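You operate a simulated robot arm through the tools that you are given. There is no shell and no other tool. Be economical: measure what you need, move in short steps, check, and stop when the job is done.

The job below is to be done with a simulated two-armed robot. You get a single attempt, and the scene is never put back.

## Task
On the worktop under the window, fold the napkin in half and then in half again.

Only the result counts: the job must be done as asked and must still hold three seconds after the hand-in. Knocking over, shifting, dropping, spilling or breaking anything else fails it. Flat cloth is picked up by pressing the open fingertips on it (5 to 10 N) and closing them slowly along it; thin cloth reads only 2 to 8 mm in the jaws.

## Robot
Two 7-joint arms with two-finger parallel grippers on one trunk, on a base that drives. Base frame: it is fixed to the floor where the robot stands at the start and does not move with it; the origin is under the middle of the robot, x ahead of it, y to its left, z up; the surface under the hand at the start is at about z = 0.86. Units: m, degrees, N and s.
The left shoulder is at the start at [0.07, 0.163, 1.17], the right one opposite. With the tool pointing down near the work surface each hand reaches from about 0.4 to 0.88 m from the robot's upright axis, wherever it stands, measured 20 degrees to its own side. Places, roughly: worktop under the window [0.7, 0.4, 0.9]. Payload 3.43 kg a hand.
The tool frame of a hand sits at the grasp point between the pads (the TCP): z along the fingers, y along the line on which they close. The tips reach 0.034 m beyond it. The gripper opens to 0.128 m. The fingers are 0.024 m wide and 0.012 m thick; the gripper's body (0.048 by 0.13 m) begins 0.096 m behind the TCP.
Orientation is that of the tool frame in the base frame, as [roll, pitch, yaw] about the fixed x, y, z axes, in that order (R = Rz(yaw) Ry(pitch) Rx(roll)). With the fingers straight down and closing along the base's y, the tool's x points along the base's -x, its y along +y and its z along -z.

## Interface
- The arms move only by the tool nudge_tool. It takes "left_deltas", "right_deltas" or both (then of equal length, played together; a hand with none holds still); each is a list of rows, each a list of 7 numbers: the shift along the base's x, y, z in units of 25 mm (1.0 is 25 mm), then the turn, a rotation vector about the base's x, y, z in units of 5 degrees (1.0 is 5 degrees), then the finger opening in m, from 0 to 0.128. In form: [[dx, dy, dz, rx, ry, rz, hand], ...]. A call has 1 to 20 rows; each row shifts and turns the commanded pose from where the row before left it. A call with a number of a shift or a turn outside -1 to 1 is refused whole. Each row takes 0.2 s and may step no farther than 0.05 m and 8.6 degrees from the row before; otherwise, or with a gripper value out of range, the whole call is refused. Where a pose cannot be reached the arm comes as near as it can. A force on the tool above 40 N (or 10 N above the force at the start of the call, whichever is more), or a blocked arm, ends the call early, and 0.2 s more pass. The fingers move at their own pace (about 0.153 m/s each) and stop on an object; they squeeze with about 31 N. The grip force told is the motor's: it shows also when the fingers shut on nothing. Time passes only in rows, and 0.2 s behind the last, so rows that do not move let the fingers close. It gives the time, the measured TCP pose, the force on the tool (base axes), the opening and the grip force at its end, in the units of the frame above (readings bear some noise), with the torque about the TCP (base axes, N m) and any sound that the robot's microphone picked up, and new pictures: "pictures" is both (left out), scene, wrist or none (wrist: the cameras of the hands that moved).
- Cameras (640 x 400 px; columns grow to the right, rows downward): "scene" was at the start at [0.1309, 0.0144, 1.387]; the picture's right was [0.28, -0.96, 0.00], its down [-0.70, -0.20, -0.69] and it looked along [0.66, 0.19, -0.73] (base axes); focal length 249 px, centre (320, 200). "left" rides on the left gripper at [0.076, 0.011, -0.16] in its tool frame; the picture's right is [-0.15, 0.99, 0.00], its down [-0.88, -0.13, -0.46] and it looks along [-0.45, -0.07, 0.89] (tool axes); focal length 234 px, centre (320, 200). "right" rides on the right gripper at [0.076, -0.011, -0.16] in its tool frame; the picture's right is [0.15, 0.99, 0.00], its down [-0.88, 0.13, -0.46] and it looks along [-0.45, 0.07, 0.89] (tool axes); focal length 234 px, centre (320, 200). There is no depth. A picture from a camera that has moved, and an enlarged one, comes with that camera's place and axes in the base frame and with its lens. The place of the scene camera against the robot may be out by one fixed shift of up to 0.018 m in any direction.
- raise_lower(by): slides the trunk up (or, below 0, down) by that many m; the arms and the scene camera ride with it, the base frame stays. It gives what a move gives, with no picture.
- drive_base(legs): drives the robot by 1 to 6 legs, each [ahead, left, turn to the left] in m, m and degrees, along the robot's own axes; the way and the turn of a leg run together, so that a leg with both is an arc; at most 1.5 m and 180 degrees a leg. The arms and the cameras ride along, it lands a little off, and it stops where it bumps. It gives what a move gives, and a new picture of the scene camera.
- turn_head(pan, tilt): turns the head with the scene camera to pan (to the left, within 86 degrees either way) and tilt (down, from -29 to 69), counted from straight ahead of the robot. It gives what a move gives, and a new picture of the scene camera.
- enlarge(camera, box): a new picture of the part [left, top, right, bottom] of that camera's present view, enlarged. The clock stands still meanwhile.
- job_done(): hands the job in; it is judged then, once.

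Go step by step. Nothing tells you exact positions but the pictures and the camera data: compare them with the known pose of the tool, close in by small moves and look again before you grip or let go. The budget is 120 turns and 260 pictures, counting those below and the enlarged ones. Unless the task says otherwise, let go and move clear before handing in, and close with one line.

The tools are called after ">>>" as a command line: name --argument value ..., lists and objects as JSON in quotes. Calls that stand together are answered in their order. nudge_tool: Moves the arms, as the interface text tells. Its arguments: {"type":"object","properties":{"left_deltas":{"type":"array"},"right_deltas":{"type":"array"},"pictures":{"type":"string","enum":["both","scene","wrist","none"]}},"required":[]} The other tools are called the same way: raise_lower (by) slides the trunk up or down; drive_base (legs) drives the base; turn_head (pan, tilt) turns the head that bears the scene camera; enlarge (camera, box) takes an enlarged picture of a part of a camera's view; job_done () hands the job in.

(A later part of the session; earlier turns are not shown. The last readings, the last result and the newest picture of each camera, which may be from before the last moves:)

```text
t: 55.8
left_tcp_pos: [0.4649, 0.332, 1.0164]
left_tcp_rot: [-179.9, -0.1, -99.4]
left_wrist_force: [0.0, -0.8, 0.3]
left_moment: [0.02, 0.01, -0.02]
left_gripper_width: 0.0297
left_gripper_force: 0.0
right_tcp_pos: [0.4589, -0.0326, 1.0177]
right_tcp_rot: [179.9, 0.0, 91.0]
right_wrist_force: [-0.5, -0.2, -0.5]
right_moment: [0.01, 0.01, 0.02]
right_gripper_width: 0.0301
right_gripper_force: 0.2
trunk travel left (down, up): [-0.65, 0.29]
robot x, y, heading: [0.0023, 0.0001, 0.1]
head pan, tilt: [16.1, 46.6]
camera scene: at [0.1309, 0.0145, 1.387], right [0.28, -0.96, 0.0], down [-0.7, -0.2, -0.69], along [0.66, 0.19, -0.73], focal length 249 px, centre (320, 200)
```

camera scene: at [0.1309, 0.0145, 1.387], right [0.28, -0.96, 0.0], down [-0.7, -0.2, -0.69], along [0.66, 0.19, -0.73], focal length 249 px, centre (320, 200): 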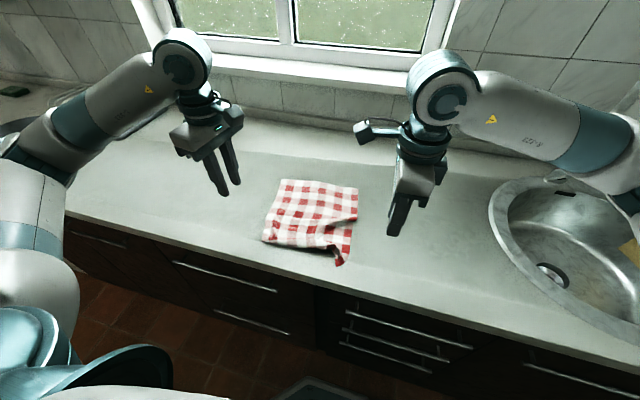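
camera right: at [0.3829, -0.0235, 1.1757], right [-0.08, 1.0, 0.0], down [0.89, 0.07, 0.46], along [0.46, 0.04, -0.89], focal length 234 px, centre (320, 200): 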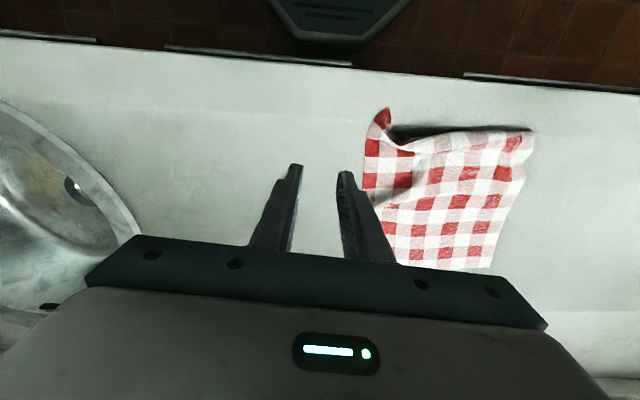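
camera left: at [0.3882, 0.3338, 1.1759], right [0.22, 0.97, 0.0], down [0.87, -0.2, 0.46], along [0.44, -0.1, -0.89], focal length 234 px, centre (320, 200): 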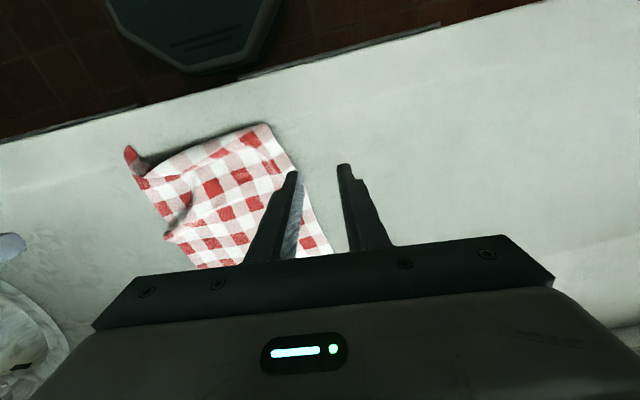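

Turning this way works (85°). Now I look closely at the near edge from both wrist cameras.

>>> enlarge --camera "left" --box '[0, 0, 640, 400]'

>>> enlarge --camera "right" --box '[0, 0, 640, 400]'

>>> enlarge --camera "scene" --box '[256, 200, 368, 270]'

```text
1.00 times, centred on (320, 200) of left (not enlarged: the box is as wide or as high as the picture)
camera zoom: at [0.4402, 0.2587, 1.175], right [-0.95, 0.31, 0.0], down [0.27, 0.85, 0.46], along [0.14, 0.43, -0.89], focal length 234 px, centre (320, 200)
```

zoom: 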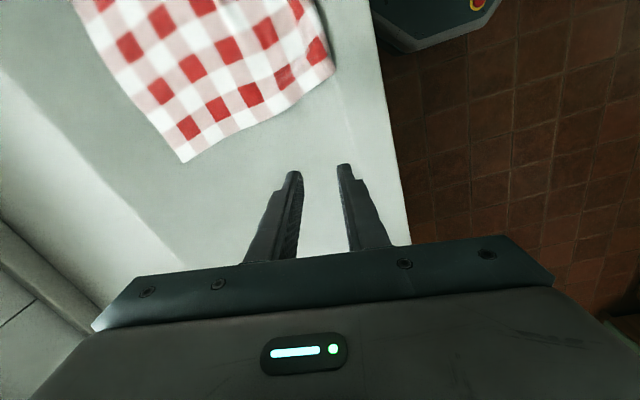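

```text
1.00 times, centred on (320, 200) of right (not enlarged: the box is as wide or as high as the picture)
camera zoom: at [0.447, 0.0436, 1.1765], right [0.99, 0.16, 0.0], down [0.15, -0.88, 0.46], along [0.07, -0.45, -0.89], focal length 234 px, centre (320, 200)
```

zoom: 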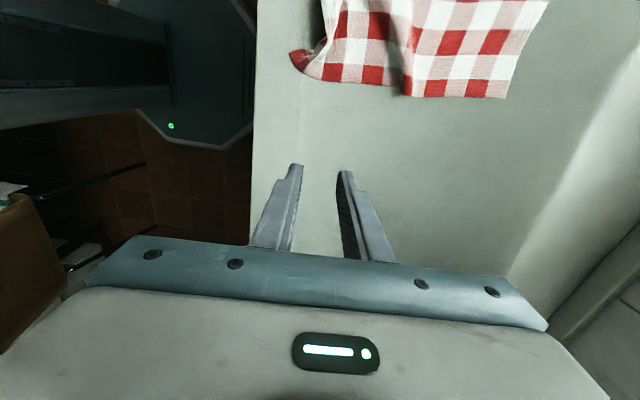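

```text
5.71 times, centred on (312, 235) of scene
camera zoom: at [0.1309, 0.0145, 1.387], right [0.28, -0.96, 0.0], down [-0.7, -0.2, -0.69], along [0.66, 0.19, -0.73], focal length 1425 px, centre (366, 0)
```

zoom: 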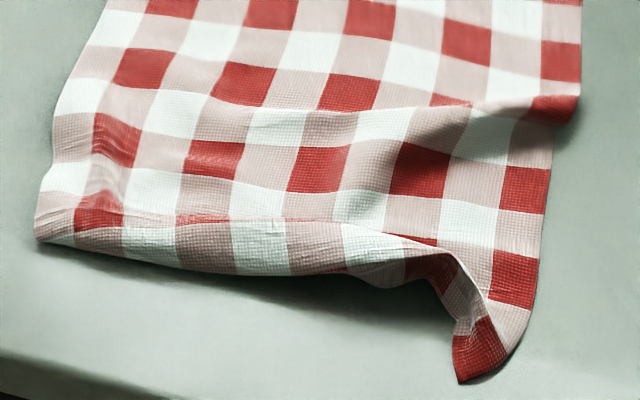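

The near edge's last rows are tucked under, while the far edge is flat. I'll grip the far corners and drag the napkin in +x: this straightens it and rolls the tucked strip out by table friction. I move both hands above the far corners.

>>> nudge_tool --left_deltas '[[0.368, -0.147, -0.182, 0, 0, -0.79, 0.035], [0.368, -0.147, -0.182, 0, 0, -0.79, 0.035], [0.368, -0.147, -0.182, 0, 0, -0.79, 0.035], [0.368, -0.147, -0.182, 0, 0, -0.79, 0.035], [0.368, -0.147, -0.182, 0, 0, -0.79, 0.035], [0.368, -0.147, -0.182, 0, 0, -0.79, 0.035], [0.368, -0.147, -0.182, 0, 0, -0.79, 0.035], [0.368, -0.147, -0.182, 0, 0, -0.79, 0.035], [0.368, -0.147, -0.182, 0, 0, -0.79, 0.035], [0.368, -0.147, -0.182, 0, 0, -0.79, 0.035], [0.368, -0.147, -0.182, 0, 0, -0.79, 0.035], [0.368, -0.147, -0.182, 0, 0, -0.79, 0.035], [0.368, -0.147, -0.182, 0, 0, -0.79, 0.035], [0.368, -0.147, -0.182, 0, 0, -0.79, 0.035], [0.368, -0.147, -0.182, 0, 0, -0.79, 0.035], [0.368, -0.147, -0.182, 0, 0, -0.79, 0.035], [0.368, -0.147, -0.182, 0, 0, -0.79, 0.035], [0.368, -0.147, -0.182, 0, 0, -0.79, 0.035], [0.368, -0.147, -0.182, 0, 0, -0.79, 0.035]]' --right_deltas '[[0.415, 0.268, -0.184, 0, 0, 0.995, 0.035], [0.415, 0.268, -0.184, 0, 0, 0.995, 0.035], [0.415, 0.268, -0.184, 0, 0, 0.995, 0.035], [0.415, 0.268, -0.184, 0, 0, 0.995, 0.035], [0.415, 0.268, -0.184, 0, 0, 0.995, 0.035], [0.415, 0.268, -0.184, 0, 0, 0.995, 0.035], [0.415, 0.268, -0.184, 0, 0, 0.995, 0.035], [0.415, 0.268, -0.184, 0, 0, 0.995, 0.035], [0.415, 0.268, -0.184, 0, 0, 0.995, 0.035], [0.415, 0.268, -0.184, 0, 0, 0.995, 0.035], [0.415, 0.268, -0.184, 0, 0, 0.995, 0.035], [0.415, 0.268, -0.184, 0, 0, 0.995, 0.035], [0.415, 0.268, -0.184, 0, 0, 0.995, 0.035], [0.415, 0.268, -0.184, 0, 0, 0.995, 0.035], [0.415, 0.268, -0.184, 0, 0, 0.995, 0.035], [0.415, 0.268, -0.184, 0, 0, 0.995, 0.035], [0.415, 0.268, -0.184, 0, 0, 0.995, 0.035], [0.415, 0.268, -0.184, 0, 0, 0.995, 0.035], [0.415, 0.268, -0.184, 0, 0, 0.995, 0.035]]'

```text
t: 59.8
left_tcp_pos: [0.6404, 0.2636, 0.9298]
left_tcp_rot: [-180.0, 0.1, -174.6]
left_wrist_force: [0.5, 0.0, -0.3]
left_moment: [-0.01, 0.01, 0.02]
left_gripper_width: 0.0347
left_gripper_force: 0.1
right_tcp_pos: [0.6571, 0.0952, 0.9277]
right_tcp_rot: [180.0, 0.0, -174.4]
right_wrist_force: [0.4, 0.9, 0.0]
right_moment: [-0.01, 0.0, -0.03]
right_gripper_width: 0.0348
right_gripper_force: 0.1
trunk travel left (down, up): [-0.65, 0.29]
robot x, y, heading: [0.0008, -0.0016, 0.1]
head pan, tilt: [16.1, 46.6]
camera scene: at [0.1315, 0.0148, 1.3869], right [0.28, -0.96, 0.0], down [-0.7, -0.2, -0.69], along [0.66, 0.19, -0.73], focal length 249 px, centre (320, 200)
camera right: at [0.5822, 0.077, 1.088], right [-0.24, 0.97, 0.0], down [0.86, 0.22, 0.46], along [0.44, 0.11, -0.89], focal length 234 px, centre (320, 200)
camera left: at [0.5622, 0.2663, 1.089], right [0.05, 1.0, 0.0], down [0.89, -0.05, 0.46], along [0.45, -0.02, -0.89], focal length 234 px, centre (320, 200)
```

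scene: 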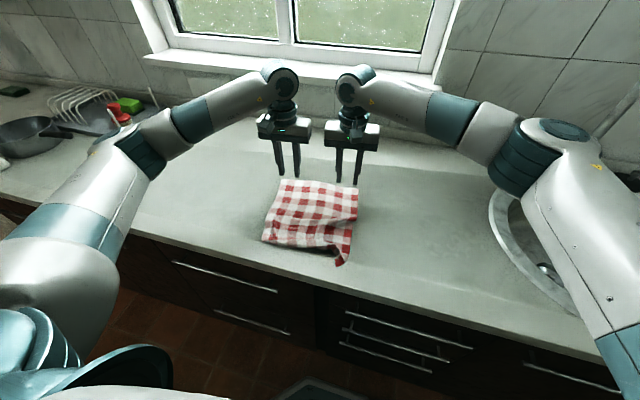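
right: 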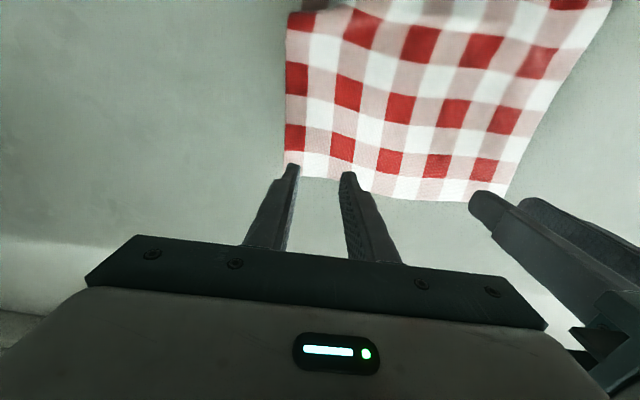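
left: 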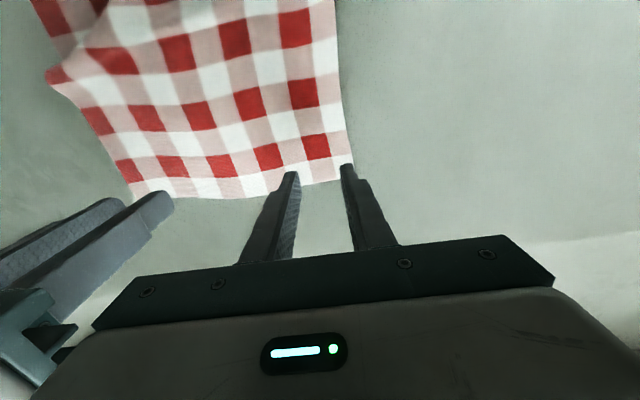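

The corners are slightly nearer than estimated. I correct, and lower to just above contact.

>>> nudge_tool --left_deltas '[[-0.36, 0, -0.4, 0, 0, 0, 0.035], [-0.36, 0, -0.4, 0, 0, 0, 0.035], [0, 0, -0.4, 0, 0, 0, 0.035], [0, 0, -0.15, 0, 0, 0, 0.035], [0, 0, 0, 0, 0, 0, 0.035]]' --right_deltas '[[-0.28, 0, -0.4, 0, 0, 0, 0.035], [-0.28, 0, -0.4, 0, 0, 0, 0.035], [0, 0, -0.4, 0, 0, 0, 0.035], [0, 0, -0.09, 0, 0, 0, 0.035], [0, 0, 0, 0, 0, 0, 0.035]]' --pictures "none"

```text
t: 61.0
left_tcp_pos: [0.6201, 0.2618, 0.8966]
left_tcp_rot: [-180.0, 0.0, -174.6]
left_wrist_force: [-0.1, 0.6, -0.3]
left_moment: [0.01, 0.0, -0.01]
left_gripper_width: 0.0348
left_gripper_force: 0.0
right_tcp_pos: [0.6427, 0.0957, 0.8969]
right_tcp_rot: [-180.0, 0.0, -174.5]
right_wrist_force: [0.2, 0.2, -0.7]
right_moment: [0.0, 0.02, -0.02]
right_gripper_width: 0.035
right_gripper_force: 0.1
trunk travel left (down, up): [-0.65, 0.29]
robot x, y, heading: [0.0, -0.0003, 0.2]
head pan, tilt: [16.1, 46.6]
```

>>> nudge_tool --left_deltas '[[0, 0, -0.07, 0, 0, 0, 0.035], [0, 0, 0, 0, 0, 0, 0.035]]' --right_deltas '[[0, 0, -0.07, 0, 0, 0, 0.035], [0, 0, 0, 0, 0, 0, 0.035]]' --pictures "wrist"

```text
t: 61.6
left_tcp_pos: [0.6205, 0.261, 0.8946]
left_tcp_rot: [180.0, 0.0, -174.4]
left_wrist_force: [-0.5, -1.4, 1.2]
left_moment: [0.05, -0.02, -0.02]
left_gripper_width: 0.035
left_gripper_force: 0.1
right_tcp_pos: [0.6422, 0.095, 0.896]
right_tcp_rot: [-179.8, 0.0, -174.5]
right_wrist_force: [-0.3, 0.1, 0.6]
right_moment: [-0.06, -0.01, 0.0]
right_gripper_width: 0.0353
right_gripper_force: 0.0
trunk travel left (down, up): [-0.65, 0.29]
robot x, y, heading: [-0.0021, -0.0015, 0.2]
head pan, tilt: [16.1, 46.6]
camera right: at [0.5676, 0.0766, 1.0545], right [-0.24, 0.97, 0.0], down [0.86, 0.21, 0.46], along [0.44, 0.11, -0.89], focal length 234 px, centre (320, 200)
camera left: at [0.5433, 0.2656, 1.0544], right [0.05, 1.0, 0.0], down [0.89, -0.05, 0.46], along [0.45, -0.02, -0.89], focal length 234 px, centre (320, 200)
```

right: 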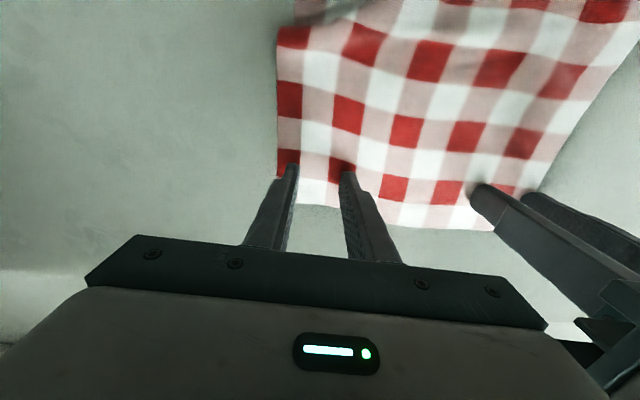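
left: 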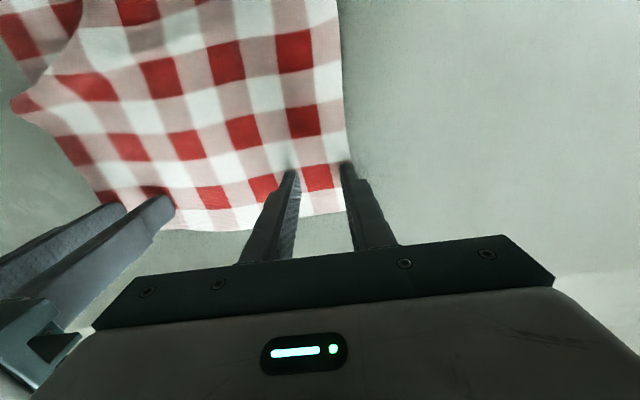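

The left outer finger is right on the edge, so I shift it 6 mm inward. Then I press both and close slowly.

>>> nudge_tool --left_deltas '[[0, 0, 0.2, 0, 0, 0, 0.035], [0, -0.26, 0, 0, 0, 0, 0.035], [0, 0, -0.2, 0, 0, 0, 0.035], [0, 0, -0.06, 0, 0, 0, 0.035], [0, 0, 0, 0, 0, 0, 0.031], [0, 0, 0, 0, 0, 0, 0.028], [0, 0, 0, 0, 0, 0, 0.025], [0, 0, 0, 0, 0, 0, 0.022], [0, 0, 0, 0, 0, 0, 0.019], [0, 0, 0, 0, 0, 0, 0.016], [0, 0, 0, 0, 0, 0, 0.013], [0, 0, 0, 0, 0, 0, 0.01], [0, 0, 0, 0, 0, 0, 0.007], [0, 0, 0, 0, 0, 0, 0.004], [0, 0, 0, 0, 0, 0, 0.001], [0, 0, 0, 0, 0, 0, 0], [0, 0, 0, 0, 0, 0, 0]]' --right_deltas '[[0, 0, 0, 0, 0, 0, 0.035], [0, 0, 0, 0, 0, 0, 0.035], [0, 0, 0, 0, 0, 0, 0.035], [0, 0, -0.06, 0, 0, 0, 0.035], [0, 0, 0, 0, 0, 0, 0.031], [0, 0, 0, 0, 0, 0, 0.028], [0, 0, 0, 0, 0, 0, 0.025], [0, 0, 0, 0, 0, 0, 0.022], [0, 0, 0, 0, 0, 0, 0.019], [0, 0, 0, 0, 0, 0, 0.016], [0, 0, 0, 0, 0, 0, 0.013], [0, 0, 0, 0, 0, 0, 0.01], [0, 0, 0, 0, 0, 0, 0.007], [0, 0, 0, 0, 0, 0, 0.004], [0, 0, 0, 0, 0, 0, 0.001], [0, 0, 0, 0, 0, 0, 0], [0, 0, 0, 0, 0, 0, 0]]' --pictures "wrist"

```text
t: 65.2
left_tcp_pos: [0.6197, 0.2541, 0.8948]
left_tcp_rot: [-179.8, 0.1, -174.5]
left_wrist_force: [1.9, -17.4, 13.3]
left_moment: [-0.54, 0.01, 0.01]
left_gripper_width: 0.0017
left_gripper_force: 31.1
right_tcp_pos: [0.6396, 0.096, 0.8952]
right_tcp_rot: [179.9, 0.1, -174.5]
right_wrist_force: [-2.2, 17.6, 3.7]
right_moment: [0.57, 0.11, -0.11]
right_gripper_width: 0.0017
right_gripper_force: 31.0
trunk travel left (down, up): [-0.65, 0.29]
robot x, y, heading: [-0.0003, -0.0011, 0.2]
head pan, tilt: [16.1, 46.6]
camera right: at [0.5658, 0.0765, 1.0542], right [-0.24, 0.97, 0.0], down [0.86, 0.21, 0.46], along [0.44, 0.11, -0.89], focal length 234 px, centre (320, 200)
camera left: at [0.5415, 0.2578, 1.054], right [0.05, 1.0, 0.0], down [0.89, -0.05, 0.46], along [0.46, -0.03, -0.89], focal length 234 px, centre (320, 200)
```

right: 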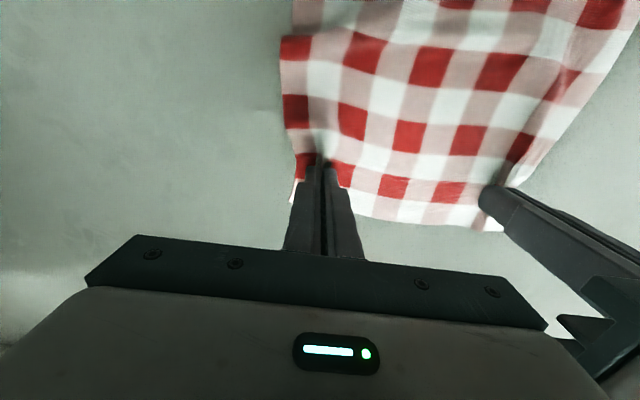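
left: 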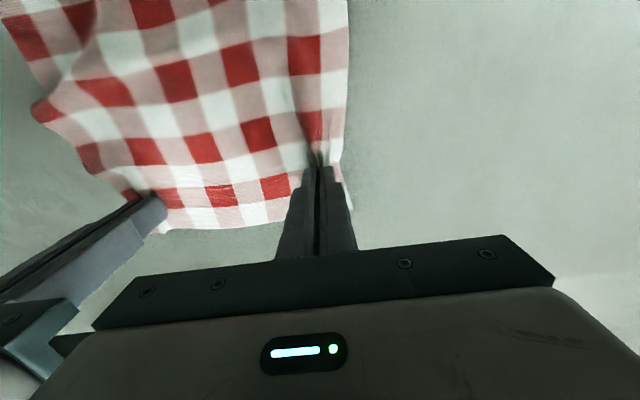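

Both far corners are gripped. I ease the tension, lift a few millimetres and drag the napkin in +x slowly.

>>> nudge_tool --left_deltas '[[0, -0.2, 0.1, 0, 0, 0, 0], [0, 0, 0.12, 0, 0, 0, 0], [0.4, 0, 0, 0, 0, -0.08, 0], [0.4, 0, 0, 0, 0, -0.08, 0], [0.4, 0, 0, 0, 0, -0.08, 0], [0.4, 0, 0, 0, 0, -0.08, 0], [0.4, 0, 0, 0, 0, -0.08, 0], [0.4, 0, 0, 0, 0, -0.08, 0], [0.4, 0, 0, 0, 0, -0.08, 0], [0.4, 0, 0, 0, 0, -0.08, 0], [0.4, 0, 0, 0, 0, -0.08, 0], [0.4, 0, 0, 0, 0, -0.08, 0], [0.4, 0, 0, 0, 0, -0.08, 0], [0.4, 0, 0, 0, 0, -0.08, 0], [0, 0, 0, 0, 0, 0, 0]]' --right_deltas '[[0, 0.2, 0.1, 0, 0, 0, 0], [0, 0, 0.12, 0, 0, 0, 0], [0.35, -0.05, 0, 0, 0, -0.08, 0], [0.35, -0.05, 0, 0, 0, -0.08, 0], [0.35, -0.05, 0, 0, 0, -0.08, 0], [0.35, -0.05, 0, 0, 0, -0.08, 0], [0.35, -0.05, 0, 0, 0, -0.08, 0], [0.35, 0, 0, 0, 0, -0.08, 0], [0.35, 0, 0, 0, 0, -0.08, 0], [0.35, 0, 0, 0, 0, -0.08, 0], [0.35, 0, 0, 0, 0, -0.08, 0], [0.35, 0, 0, 0, 0, -0.08, 0], [0.35, 0, 0, 0, 0, -0.08, 0], [0.35, 0, 0, 0, 0, -0.08, 0], [0, 0, 0, 0, 0, 0, 0]]' --pictures "scene"

>>> enlarge --camera "scene" --box '[240, 140, 400, 260]'

```text
t: 68.4
left_tcp_pos: [0.7419, 0.2497, 0.8987]
left_tcp_rot: [-180.0, 0.0, -179.3]
left_wrist_force: [-0.1, -7.6, -0.5]
left_moment: [-0.25, 0.01, 0.0]
left_gripper_width: 0.0015
left_gripper_force: 31.1
right_tcp_pos: [0.7474, 0.0928, 0.8991]
right_tcp_rot: [180.0, 0.1, -179.3]
right_wrist_force: [0.1, 7.2, -0.2]
right_moment: [0.23, -0.01, -0.03]
right_gripper_width: 0.0017
right_gripper_force: 31.2
trunk travel left (down, up): [-0.65, 0.29]
robot x, y, heading: [0.0046, 0.0043, 0.2]
head pan, tilt: [16.1, 46.6]
camera scene: at [0.1308, 0.0143, 1.387], right [0.28, -0.96, 0.0], down [-0.7, -0.2, -0.69], along [0.66, 0.19, -0.73], focal length 249 px, centre (320, 200)
```

scene: 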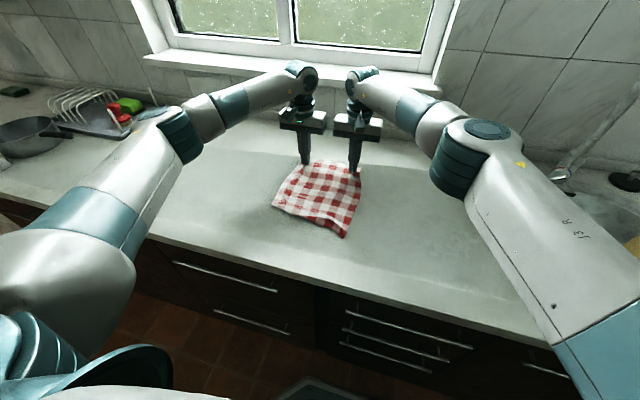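

```text
3.33 times, centred on (320, 200) of scene
camera zoom: at [0.1308, 0.0143, 1.387], right [0.28, -0.96, 0.0], down [-0.7, -0.2, -0.69], along [0.66, 0.19, -0.73], focal length 831 px, centre (320, 200)
```

zoom: 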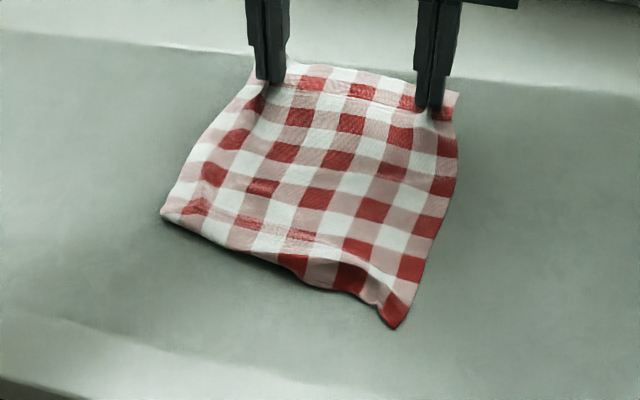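

The right side straightened, though the near-left strip is still tucked. A better idea: lift the napkin so it hangs straight from the far edge. Then I lay its lower half down moving towards me and bring the held edge forward over it, which leaves no curl.

>>> nudge_tool --left_deltas '[[-0.333, -0.01, 1, 0, 0, 0, 0], [-0.333, -0.01, 1, 0, 0, 0, 0], [-0.333, -0.01, 1, 0, 0, 0, 0], [-0.333, -0.01, 1, 0, 0, 0, 0], [-0.333, -0.01, 1, 0, 0, 0, 0], [-0.333, -0.01, 1, 0, 0, 0, 0], [-0.333, -0.01, 1, 0, 0, 0, 0], [-0.333, -0.01, 1, 0, 0, 0, 0], [-0.333, -0.01, 1, 0, 0, 0, 0], [-0.333, -0.01, 1, 0, 0, 0, 0], [-0.333, -0.01, 1, 0, 0, 0, 0], [-0.333, -0.01, 1, 0, 0, 0, 0], [0, 0, 0.8, 0, 0, 0, 0], [0, 0, 0.4, 0, 0, 0, 0], [0, 0, 0, 0, 0, 0, 0], [0, 0, 0, 0, 0, 0, 0]]' --right_deltas '[[-0.35, 0.01, 1, 0, 0, 0, 0], [-0.35, 0.01, 1, 0, 0, 0, 0], [-0.35, 0.01, 1, 0, 0, 0, 0], [-0.35, 0.01, 1, 0, 0, 0, 0], [-0.35, 0.01, 1, 0, 0, 0, 0], [-0.35, 0.01, 1, 0, 0, 0, 0], [-0.35, 0.01, 1, 0, 0, 0, 0], [-0.35, 0.01, 1, 0, 0, 0, 0], [-0.35, 0.01, 1, 0, 0, 0, 0], [-0.35, 0.01, 1, 0, 0, 0, 0], [-0.35, 0.01, 1, 0, 0, 0, 0], [-0.35, 0.01, 1, 0, 0, 0, 0], [0, 0, 0.8, 0, 0, 0, 0], [0, 0, 0.4, 0, 0, 0, 0], [0, 0, 0, 0, 0, 0, 0], [0, 0, 0, 0, 0, 0, 0]]'

>>> enlarge --camera "scene" --box '[200, 60, 440, 240]'

```text
t: 71.8
left_tcp_pos: [0.6418, 0.2467, 1.2286]
left_tcp_rot: [180.0, 0.1, -179.3]
left_wrist_force: [-0.2, 0.0, -0.9]
left_moment: [-0.01, -0.01, 0.01]
left_gripper_width: 0.0017
left_gripper_force: 31.2
right_tcp_pos: [0.6436, 0.0965, 1.2287]
right_tcp_rot: [179.9, 0.0, -179.3]
right_wrist_force: [0.4, -0.3, 0.4]
right_moment: [-0.01, 0.0, 0.05]
right_gripper_width: 0.0018
right_gripper_force: 30.5
trunk travel left (down, up): [-0.65, 0.29]
robot x, y, heading: [-0.0001, -0.0017, -0.2]
head pan, tilt: [16.1, 46.6]
camera scene: at [0.1309, 0.0145, 1.387], right [0.28, -0.96, 0.0], down [-0.7, -0.2, -0.69], along [0.66, 0.19, -0.73], focal length 249 px, centre (320, 200)
camera right: at [0.5674, 0.084, 1.3881], right [-0.16, 0.99, 0.0], down [0.88, 0.14, 0.46], along [0.45, 0.07, -0.89], focal length 234 px, centre (320, 200)
camera left: at [0.5647, 0.2573, 1.3878], right [0.13, 0.99, 0.0], down [0.88, -0.12, 0.46], along [0.45, -0.06, -0.89], focal length 234 px, centre (320, 200)
```

scene: 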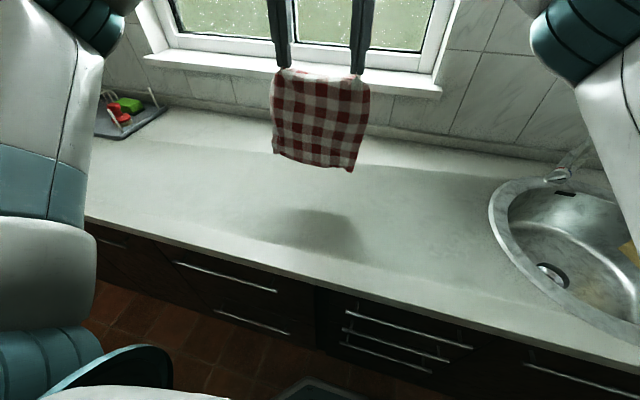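
right: 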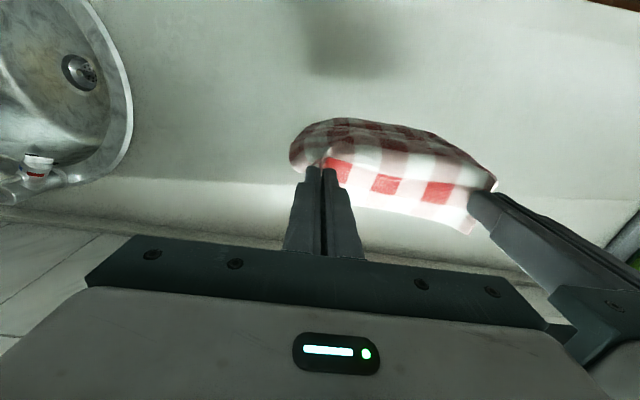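
left: 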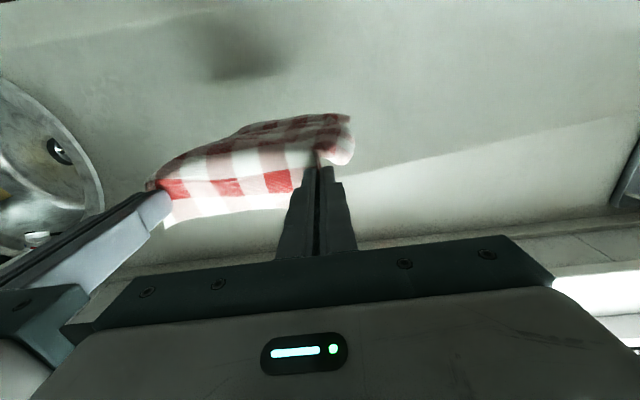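

```text
2.22 times, centred on (320, 150) of scene
camera zoom: at [0.1309, 0.0145, 1.387], right [0.28, -0.96, 0.0], down [-0.7, -0.2, -0.69], along [0.66, 0.19, -0.73], focal length 554 px, centre (320, 311)
```

zoom: 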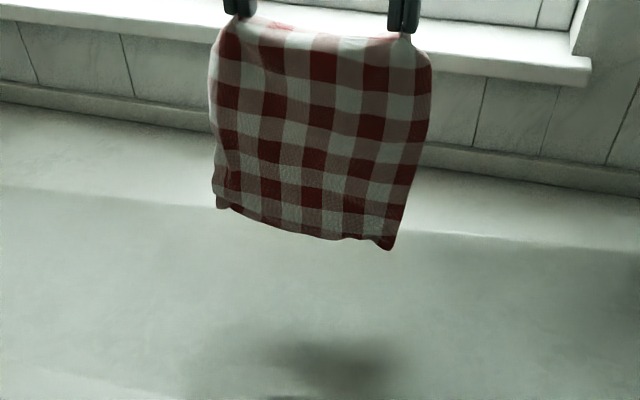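

It hangs nicely. I check whether the bottom strip is fully unrolled.

>>> enlarge --camera "scene" --box '[260, 60, 388, 180]'

>>> enlarge --camera "right" --box '[260, 90, 520, 252]'

```text
3.33 times, centred on (324, 120) of scene
camera zoom: at [0.1309, 0.0145, 1.387], right [0.28, -0.96, 0.0], down [-0.7, -0.2, -0.69], along [0.66, 0.19, -0.73], focal length 831 px, centre (307, 467)
```

zoom: 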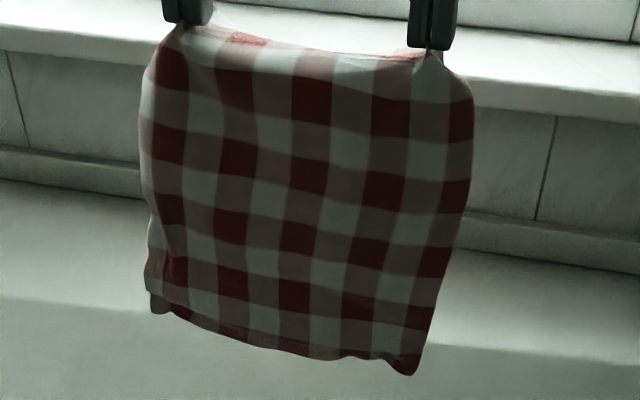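

```text
2.46 times, centred on (390, 171) of right
camera zoom: at [0.5674, 0.084, 1.3881], right [-0.16, 0.99, 0.0], down [0.88, 0.14, 0.46], along [0.45, 0.07, -0.89], focal length 576 px, centre (148, 271)
```

zoom: 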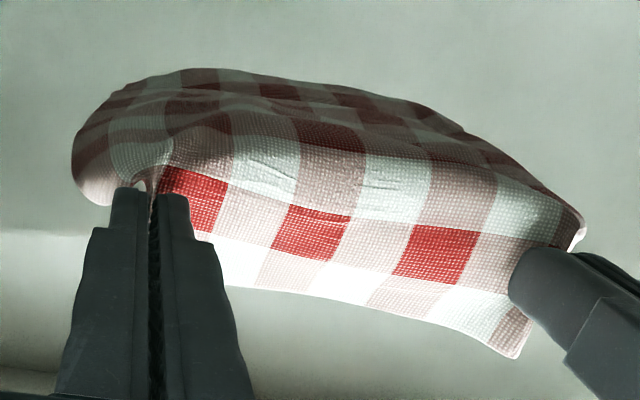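

All red rows show, so the cloth is fully unrolled. I lower it so the bottom edge lands near x = 0.70, then lay half of it towards me.

>>> nudge_tool --left_deltas '[[0.5, 0, -0.4, 0, 0, 0, 0], [0.6, 0, -0.4, 0, 0, 0, 0], [0.6, 0, -0.4, 0, 0, 0, 0], [0.6, 0, -0.4, 0, 0, 0, 0], [0, 0, -0.4, 0, 0, 0, 0], [0, 0, 0, 0, 0, 0, 0], [0, 0, 0, 0, 0, 0, 0], [0, 0, 0, 0, 0, 0, 0], [0, 0, -0.4, 0, 0, 0, 0], [0, 0, -0.4, 0, 0, 0, 0], [0, 0, -0.4, 0, 0, 0, 0]]' --right_deltas '[[0.5, 0, -0.4, 0, 0, 0, 0], [0.6, 0, -0.4, 0, 0, 0, 0], [0.6, 0, -0.4, 0, 0, 0, 0], [0.6, 0, -0.4, 0, 0, 0, 0], [0, 0, -0.4, 0, 0, 0, 0], [0, 0, 0, 0, 0, 0, 0], [0, 0, 0, 0, 0, 0, 0], [0, 0, 0, 0, 0, 0, 0], [0, 0, -0.4, 0, 0, 0, 0], [0, 0, -0.4, 0, 0, 0, 0], [0, 0, -0.4, 0, 0, 0, 0]]' --pictures "scene"

>>> enlarge --camera "scene" --box '[220, 60, 420, 210]'

```text
t: 74.2
left_tcp_pos: [0.6998, 0.2483, 1.149]
left_tcp_rot: [-180.0, 0.0, -179.3]
left_wrist_force: [-0.3, 0.0, -0.1]
left_moment: [0.0, 0.0, 0.02]
left_gripper_width: 0.0016
left_gripper_force: 31.1
right_tcp_pos: [0.7013, 0.0955, 1.1492]
right_tcp_rot: [-179.9, 0.0, -179.4]
right_wrist_force: [-0.6, -0.5, -0.9]
right_moment: [-0.02, -0.01, -0.02]
right_gripper_width: 0.0014
right_gripper_force: 30.2
trunk travel left (down, up): [-0.65, 0.29]
robot x, y, heading: [-0.0007, 0.0007, -0.2]
head pan, tilt: [16.1, 46.6]
camera scene: at [0.1313, 0.0145, 1.387], right [0.28, -0.96, 0.0], down [-0.7, -0.2, -0.69], along [0.66, 0.19, -0.73], focal length 249 px, centre (320, 200)
```

scene: 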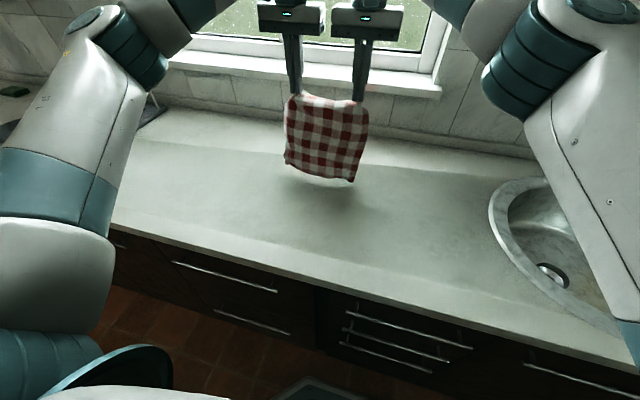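

```text
2.67 times, centred on (320, 135) of scene
camera zoom: at [0.1313, 0.0145, 1.387], right [0.28, -0.96, 0.0], down [-0.7, -0.2, -0.69], along [0.66, 0.19, -0.73], focal length 665 px, centre (320, 373)
```

zoom: 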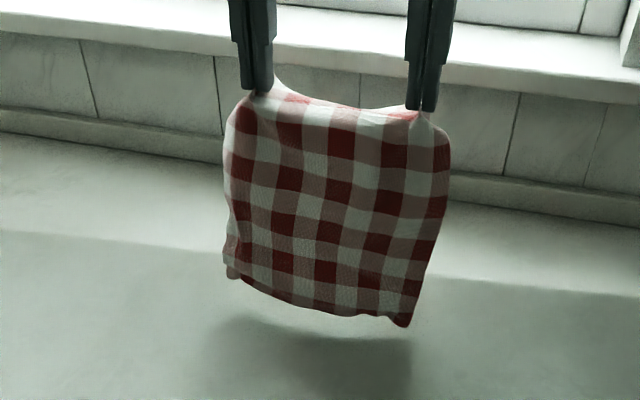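

The bottom edge is just about touching the worktop. I lay the lower half down towards me.

>>> nudge_tool --left_deltas '[[0, 0.04, -0.3, 0, 0, 0, 0], [0, 0.04, -0.3, 0, 0, 0, 0], [-0.6, 0, -0.6, 0, 0, 0, 0], [-0.6, 0, -0.6, 0, 0, 0, 0], [-0.6, 0, -0.6, 0, 0, 0, 0], [-0.6, 0, -0.6, 0, 0, 0, 0], [-0.6, 0, -0.6, 0, 0, 0, 0], [-0.6, 0, -0.6, 0, 0, 0, 0], [-0.6, 0, -0.6, 0, 0, 0, 0], [-0.6, 0, -0.6, 0, 0, 0, 0], [-0.6, 0, -0.6, 0, 0, 0, 0], [0, 0, 0, 0, 0, 0, 0]]' --right_deltas '[[0, -0.04, -0.3, 0, 0, 0, 0], [0, -0.04, -0.3, 0, 0, 0, 0], [-0.6, 0, -0.6, 0, 0, 0, 0], [-0.6, 0, -0.6, 0, 0, 0, 0], [-0.6, 0, -0.6, 0, 0, 0, 0], [-0.6, 0, -0.6, 0, 0, 0, 0], [-0.6, 0, -0.6, 0, 0, 0, 0], [-0.6, 0, -0.6, 0, 0, 0, 0], [-0.6, 0, -0.6, 0, 0, 0, 0], [-0.6, 0, -0.6, 0, 0, 0, 0], [-0.6, 0, -0.6, 0, 0, 0, 0], [0, 0, 0, 0, 0, 0, 0]]'

>>> enlarge --camera "scene" --box '[240, 100, 400, 220]'

```text
t: 76.8
left_tcp_pos: [0.5652, 0.2507, 0.9966]
left_tcp_rot: [179.9, 0.0, -179.3]
left_wrist_force: [-0.2, -6.6, 1.0]
left_moment: [-0.2, -0.02, 0.0]
left_gripper_width: 0.0017
left_gripper_force: 31.7
right_tcp_pos: [0.5652, 0.0932, 1.0002]
right_tcp_rot: [-179.9, 0.1, -179.3]
right_wrist_force: [0.3, 6.9, 0.3]
right_moment: [0.23, 0.0, -0.06]
right_gripper_width: 0.0021
right_gripper_force: 30.7
trunk travel left (down, up): [-0.65, 0.29]
robot x, y, heading: [-0.0025, -0.0017, 0.2]
head pan, tilt: [16.1, 46.6]
camera scene: at [0.1311, 0.0142, 1.387], right [0.28, -0.96, 0.0], down [-0.7, -0.2, -0.69], along [0.66, 0.19, -0.73], focal length 249 px, centre (320, 200)
camera right: at [0.4894, 0.0819, 1.1583], right [-0.16, 0.99, 0.0], down [0.88, 0.14, 0.46], along [0.45, 0.07, -0.89], focal length 234 px, centre (320, 200)
camera left: at [0.4874, 0.2606, 1.1567], right [0.13, 0.99, 0.0], down [0.88, -0.12, 0.46], along [0.45, -0.06, -0.89], focal length 234 px, centre (320, 200)
```

scene: 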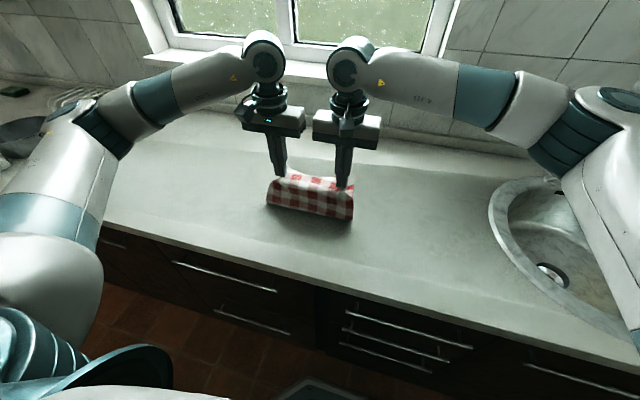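
right: 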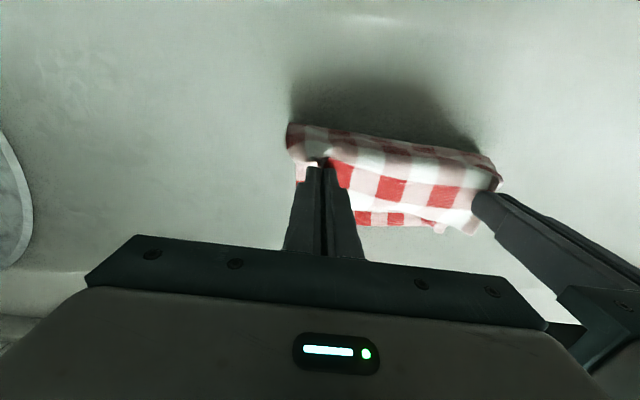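
left: 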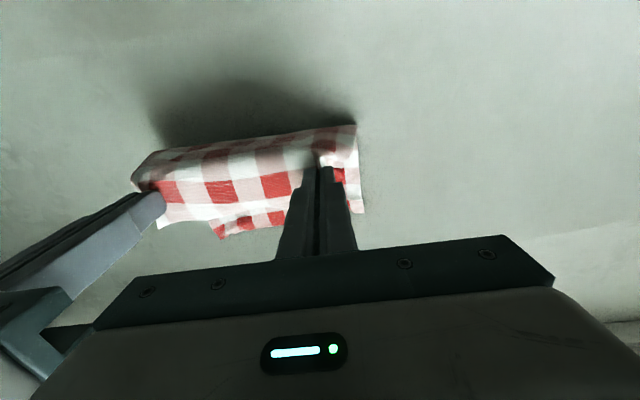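

```text
3.33 times, centred on (320, 160) of scene
camera zoom: at [0.1311, 0.0142, 1.387], right [0.28, -0.96, 0.0], down [-0.7, -0.2, -0.69], along [0.66, 0.19, -0.73], focal length 831 px, centre (320, 333)
```

zoom: 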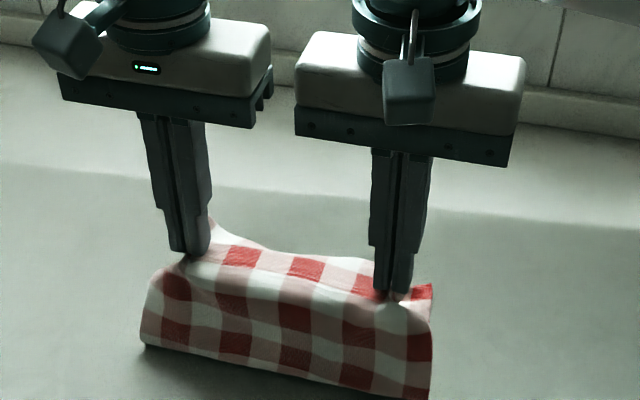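

The lower edge has landed at x ≈ 0.67. I lay a little further so the crease comes to x ≈ 0.52, then bring the held edge forward over the lower edge.

>>> nudge_tool --left_deltas '[[-0.53, -0.04, -0.53, 0, 0, 0, 0], [-0.53, -0.04, -0.53, 0, 0, 0, 0], [-0.53, 0, -0.53, 0, 0, 0, 0], [0, 0, 0, 0, 0, 0, 0], [0.7, 0, 0.3, 0, 0, 0, 0], [0.7, 0, 0.3, 0, 0, 0, 0], [0.8, 0, -0.3, 0, 0, 0, 0], [0.8, 0, -0.3, 0, 0, 0, 0], [0.6, 0, -0.6, 0, 0, 0, 0], [0.6, 0, -0.6, 0, 0, 0, 0], [0.3, 0, -0.4, 0, 0, 0, 0], [0.3, 0, -0.4, 0, 0, 0, 0], [0, 0, 0, 0, 0, 0, 0]]' --right_deltas '[[-0.53, 0.04, -0.53, 0, 0, 0, 0], [-0.53, 0.04, -0.53, 0, 0, 0, 0], [-0.53, 0, -0.53, 0, 0, 0, 0], [0, 0, 0, 0, 0, 0, 0], [0.7, 0, 0.3, 0, 0, 0, 0], [0.7, 0, 0.3, 0, 0, 0, 0], [0.8, 0, -0.3, 0, 0, 0, 0], [0.8, 0, -0.3, 0, 0, 0, 0], [0.6, 0, -0.6, 0, 0, 0, 0], [0.6, 0, -0.6, 0, 0, 0, 0], [0.3, 0, -0.4, 0, 0, 0, 0], [0.3, 0, -0.4, 0, 0, 0, 0], [0, 0, 0, 0, 0, 0, 0]]'

>>> enlarge --camera "scene" --box '[240, 120, 400, 240]'

```text
t: 79.6
left_tcp_pos: [0.6437, 0.2477, 0.9091]
left_tcp_rot: [180.0, 0.1, -179.2]
left_wrist_force: [0.3, 1.0, 0.8]
left_moment: [0.02, 0.01, -0.02]
left_gripper_width: 0.0019
left_gripper_force: 31.4
right_tcp_pos: [0.6461, 0.0964, 0.9108]
right_tcp_rot: [180.0, 0.1, -179.2]
right_wrist_force: [-0.2, 1.0, 0.2]
right_moment: [0.03, 0.0, -0.01]
right_gripper_width: 0.0019
right_gripper_force: 30.8
trunk travel left (down, up): [-0.65, 0.29]
robot x, y, heading: [0.0019, 0.0005, -0.2]
head pan, tilt: [16.1, 46.6]
camera scene: at [0.1305, 0.0144, 1.387], right [0.28, -0.96, 0.0], down [-0.7, -0.2, -0.69], along [0.66, 0.19, -0.73], focal length 249 px, centre (320, 200)
camera right: at [0.5706, 0.0838, 1.0696], right [-0.16, 0.99, 0.0], down [0.88, 0.14, 0.46], along [0.45, 0.07, -0.89], focal length 234 px, centre (320, 200)
camera left: at [0.5663, 0.2582, 1.0687], right [0.13, 0.99, 0.0], down [0.88, -0.12, 0.46], along [0.45, -0.06, -0.89], focal length 234 px, centre (320, 200)
```

scene: 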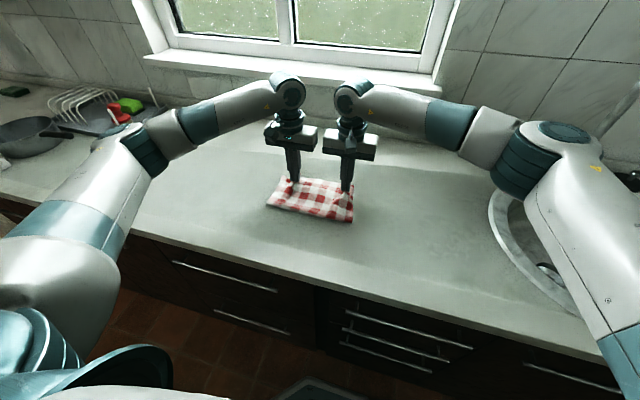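
right: 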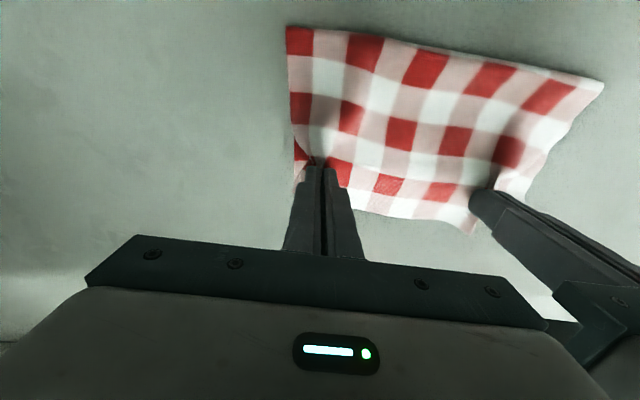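
left: 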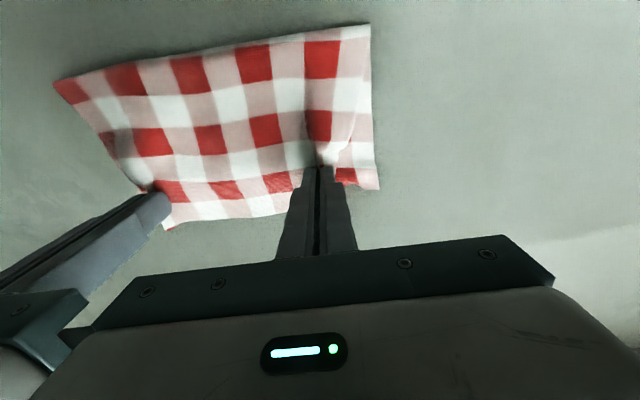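

```text
3.33 times, centred on (320, 180) of scene
camera zoom: at [0.1305, 0.0144, 1.387], right [0.28, -0.96, 0.0], down [-0.7, -0.2, -0.69], along [0.66, 0.19, -0.73], focal length 831 px, centre (320, 267)
```

zoom: 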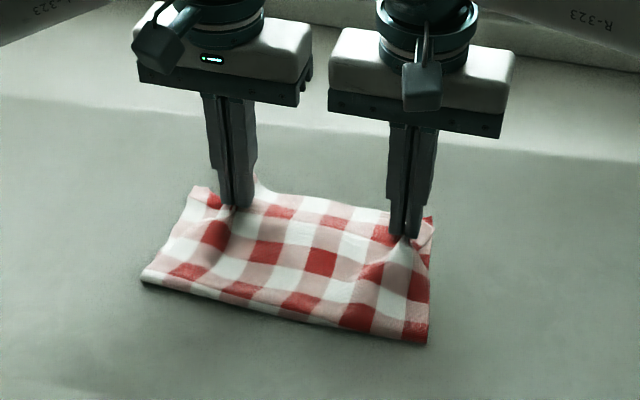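

The two halves match nicely. I lower the last centimetre, release and rise straight up.

>>> nudge_tool --left_deltas '[[0.05, 0, -0.2, 0, 0, 0, 0], [0, 0, -0.2, 0, 0, 0, 0], [0, 0, 0, 0, 0, 0, 0.006], [0, 0, 0, 0, 0, 0, 0.015], [0, 0, 0, 0, 0, 0, 0.025], [0, 0, 0, 0, 0, 0, 0.03], [0, 0, 0.5, 0, 0, 0, 0.03], [0, 0, 0.8, 0, 0, 0, 0.03], [0, 0.5, 0.9, 0, 0, 0, 0.03], [-0.3, 0.8, 0.9, 0, 0, 0, 0.03], [-0.5, 0.8, 0.9, 0, 0, 0, 0.03]]' --right_deltas '[[0.05, 0, -0.2, 0, 0, 0, 0], [0, 0, -0.2, 0, 0, 0, 0], [0, 0, 0, 0, 0, 0, 0.006], [0, 0, 0, 0, 0, 0, 0.015], [0, 0, 0, 0, 0, 0, 0.025], [0, 0, 0, 0, 0, 0, 0.03], [0, 0, 0.5, 0, 0, 0, 0.03], [0, 0, 0.8, 0, 0, 0, 0.03], [0, -0.5, 0.9, 0, 0, 0, 0.03], [-0.3, -0.8, 0.9, 0, 0, 0, 0.03], [-0.5, -0.8, 0.9, 0, 0, 0, 0.03]]'

>>> enlarge --camera "scene" --box '[240, 150, 368, 230]'

```text
t: 82.0
left_tcp_pos: [0.6271, 0.3005, 1.0005]
left_tcp_rot: [180.0, 0.0, -179.3]
left_wrist_force: [0.1, 0.0, 0.3]
left_moment: [0.0, -0.02, 0.05]
left_gripper_width: 0.0301
left_gripper_force: 0.1
right_tcp_pos: [0.6262, 0.0434, 1.0025]
right_tcp_rot: [180.0, 0.2, -179.3]
right_wrist_force: [0.5, -0.2, 0.6]
right_moment: [0.03, 0.0, 0.0]
right_gripper_width: 0.03
right_gripper_force: 0.1
trunk travel left (down, up): [-0.65, 0.29]
robot x, y, heading: [0.002, -0.0002, -0.1]
head pan, tilt: [16.1, 46.6]
camera scene: at [0.1292, 0.0142, 1.3871], right [0.28, -0.96, 0.0], down [-0.7, -0.2, -0.69], along [0.66, 0.19, -0.73], focal length 249 px, centre (320, 200)
camera right: at [0.5499, 0.0317, 1.1596], right [-0.16, 0.99, 0.0], down [0.88, 0.14, 0.46], along [0.45, 0.07, -0.89], focal length 234 px, centre (320, 200)
camera left: at [0.5493, 0.311, 1.16], right [0.13, 0.99, 0.0], down [0.88, -0.12, 0.46], along [0.45, -0.06, -0.89], focal length 234 px, centre (320, 200)
```

scene: 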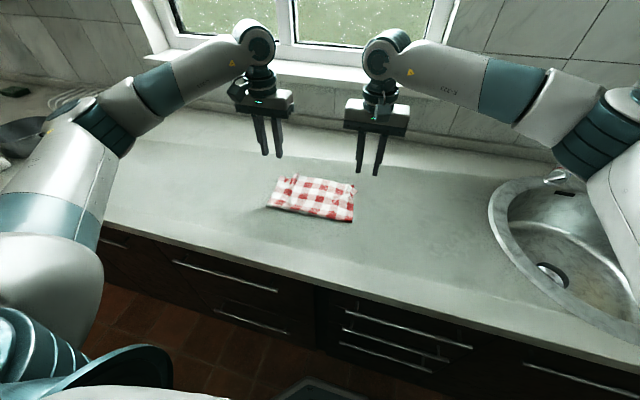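
right: 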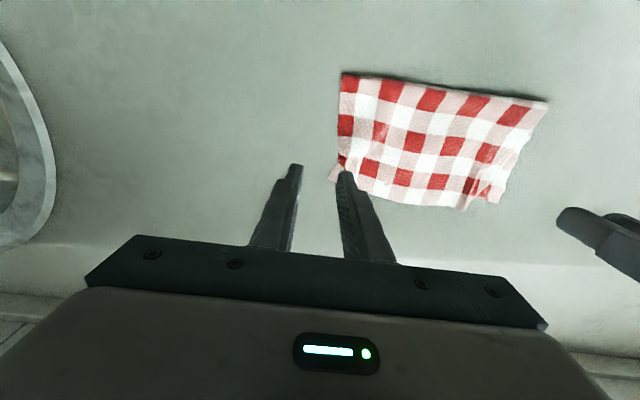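
left: 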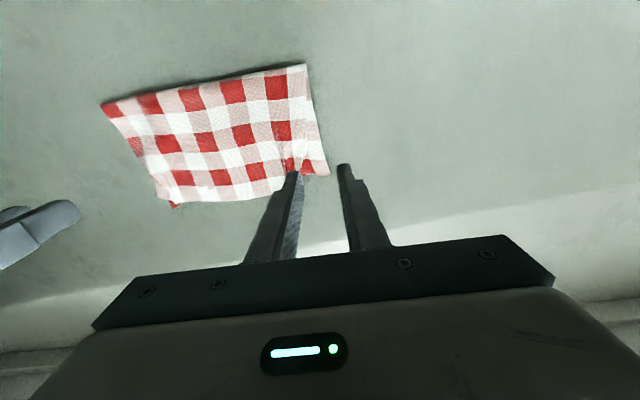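

```text
5.00 times, centred on (304, 190) of scene
camera zoom: at [0.1292, 0.0142, 1.3871], right [0.28, -0.96, 0.0], down [-0.7, -0.2, -0.69], along [0.66, 0.19, -0.73], focal length 1247 px, centre (400, 250)
```

zoom: 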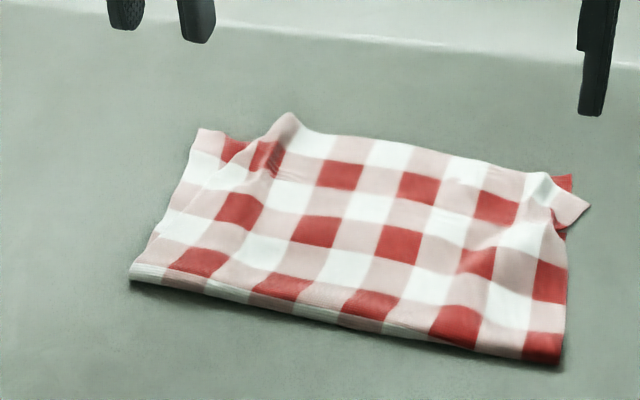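

The first fold is good, with only pinch ridges left near the two upper corners. I smooth them by pressing closed fingertips lightly on top and stroking outward.

>>> nudge_tool --left_deltas '[[0.23, -0.38, -0.9, 0, 0, 0, 0.0], [0.23, -0.38, -0.9, 0, 0, 0, 0.0], [0.23, -0.38, -0.9, 0, 0, 0, 0.0], [0.23, -0.38, -0.9, 0, 0, 0, 0.0], [0, 0, -0.4, 0, 0, 0, 0.0], [0, 0, -0.1, 0, 0, 0, 0], [0, 0, -0.05, 0, 0, 0, 0.0], [0, 0, 0, 0, 0, 0, 0]]' --right_deltas '[[0.23, 0.43, -0.9, 0, 0, 0, 0.0], [0.23, 0.43, -0.9, 0, 0, 0, 0.0], [0.23, 0.43, -0.9, 0, 0, 0, 0.0], [0.23, 0.43, -0.9, 0, 0, 0, 0.0], [0, 0, -0.4, 0, 0, 0, 0.0], [0, 0, -0.1, 0, 0, 0, 0], [0, 0, -0.05, 0, 0, 0, 0.0], [0, 0, 0, 0, 0, 0, 0]]' --pictures "none"

```text
t: 83.8
left_tcp_pos: [0.6487, 0.2621, 0.8971]
left_tcp_rot: [179.9, 0.0, -179.3]
left_wrist_force: [1.0, -0.5, 5.0]
left_moment: [-0.02, -0.04, -0.06]
left_gripper_width: 0.0003
left_gripper_force: 31.7
right_tcp_pos: [0.6505, 0.0867, 0.8958]
right_tcp_rot: [179.9, 0.1, -179.3]
right_wrist_force: [0.8, -0.2, 0.0]
right_moment: [0.01, 0.0, 0.0]
right_gripper_width: 0.0001
right_gripper_force: 30.9
trunk travel left (down, up): [-0.65, 0.29]
robot x, y, heading: [-0.0012, 0.0014, -0.2]
head pan, tilt: [16.1, 46.6]
```

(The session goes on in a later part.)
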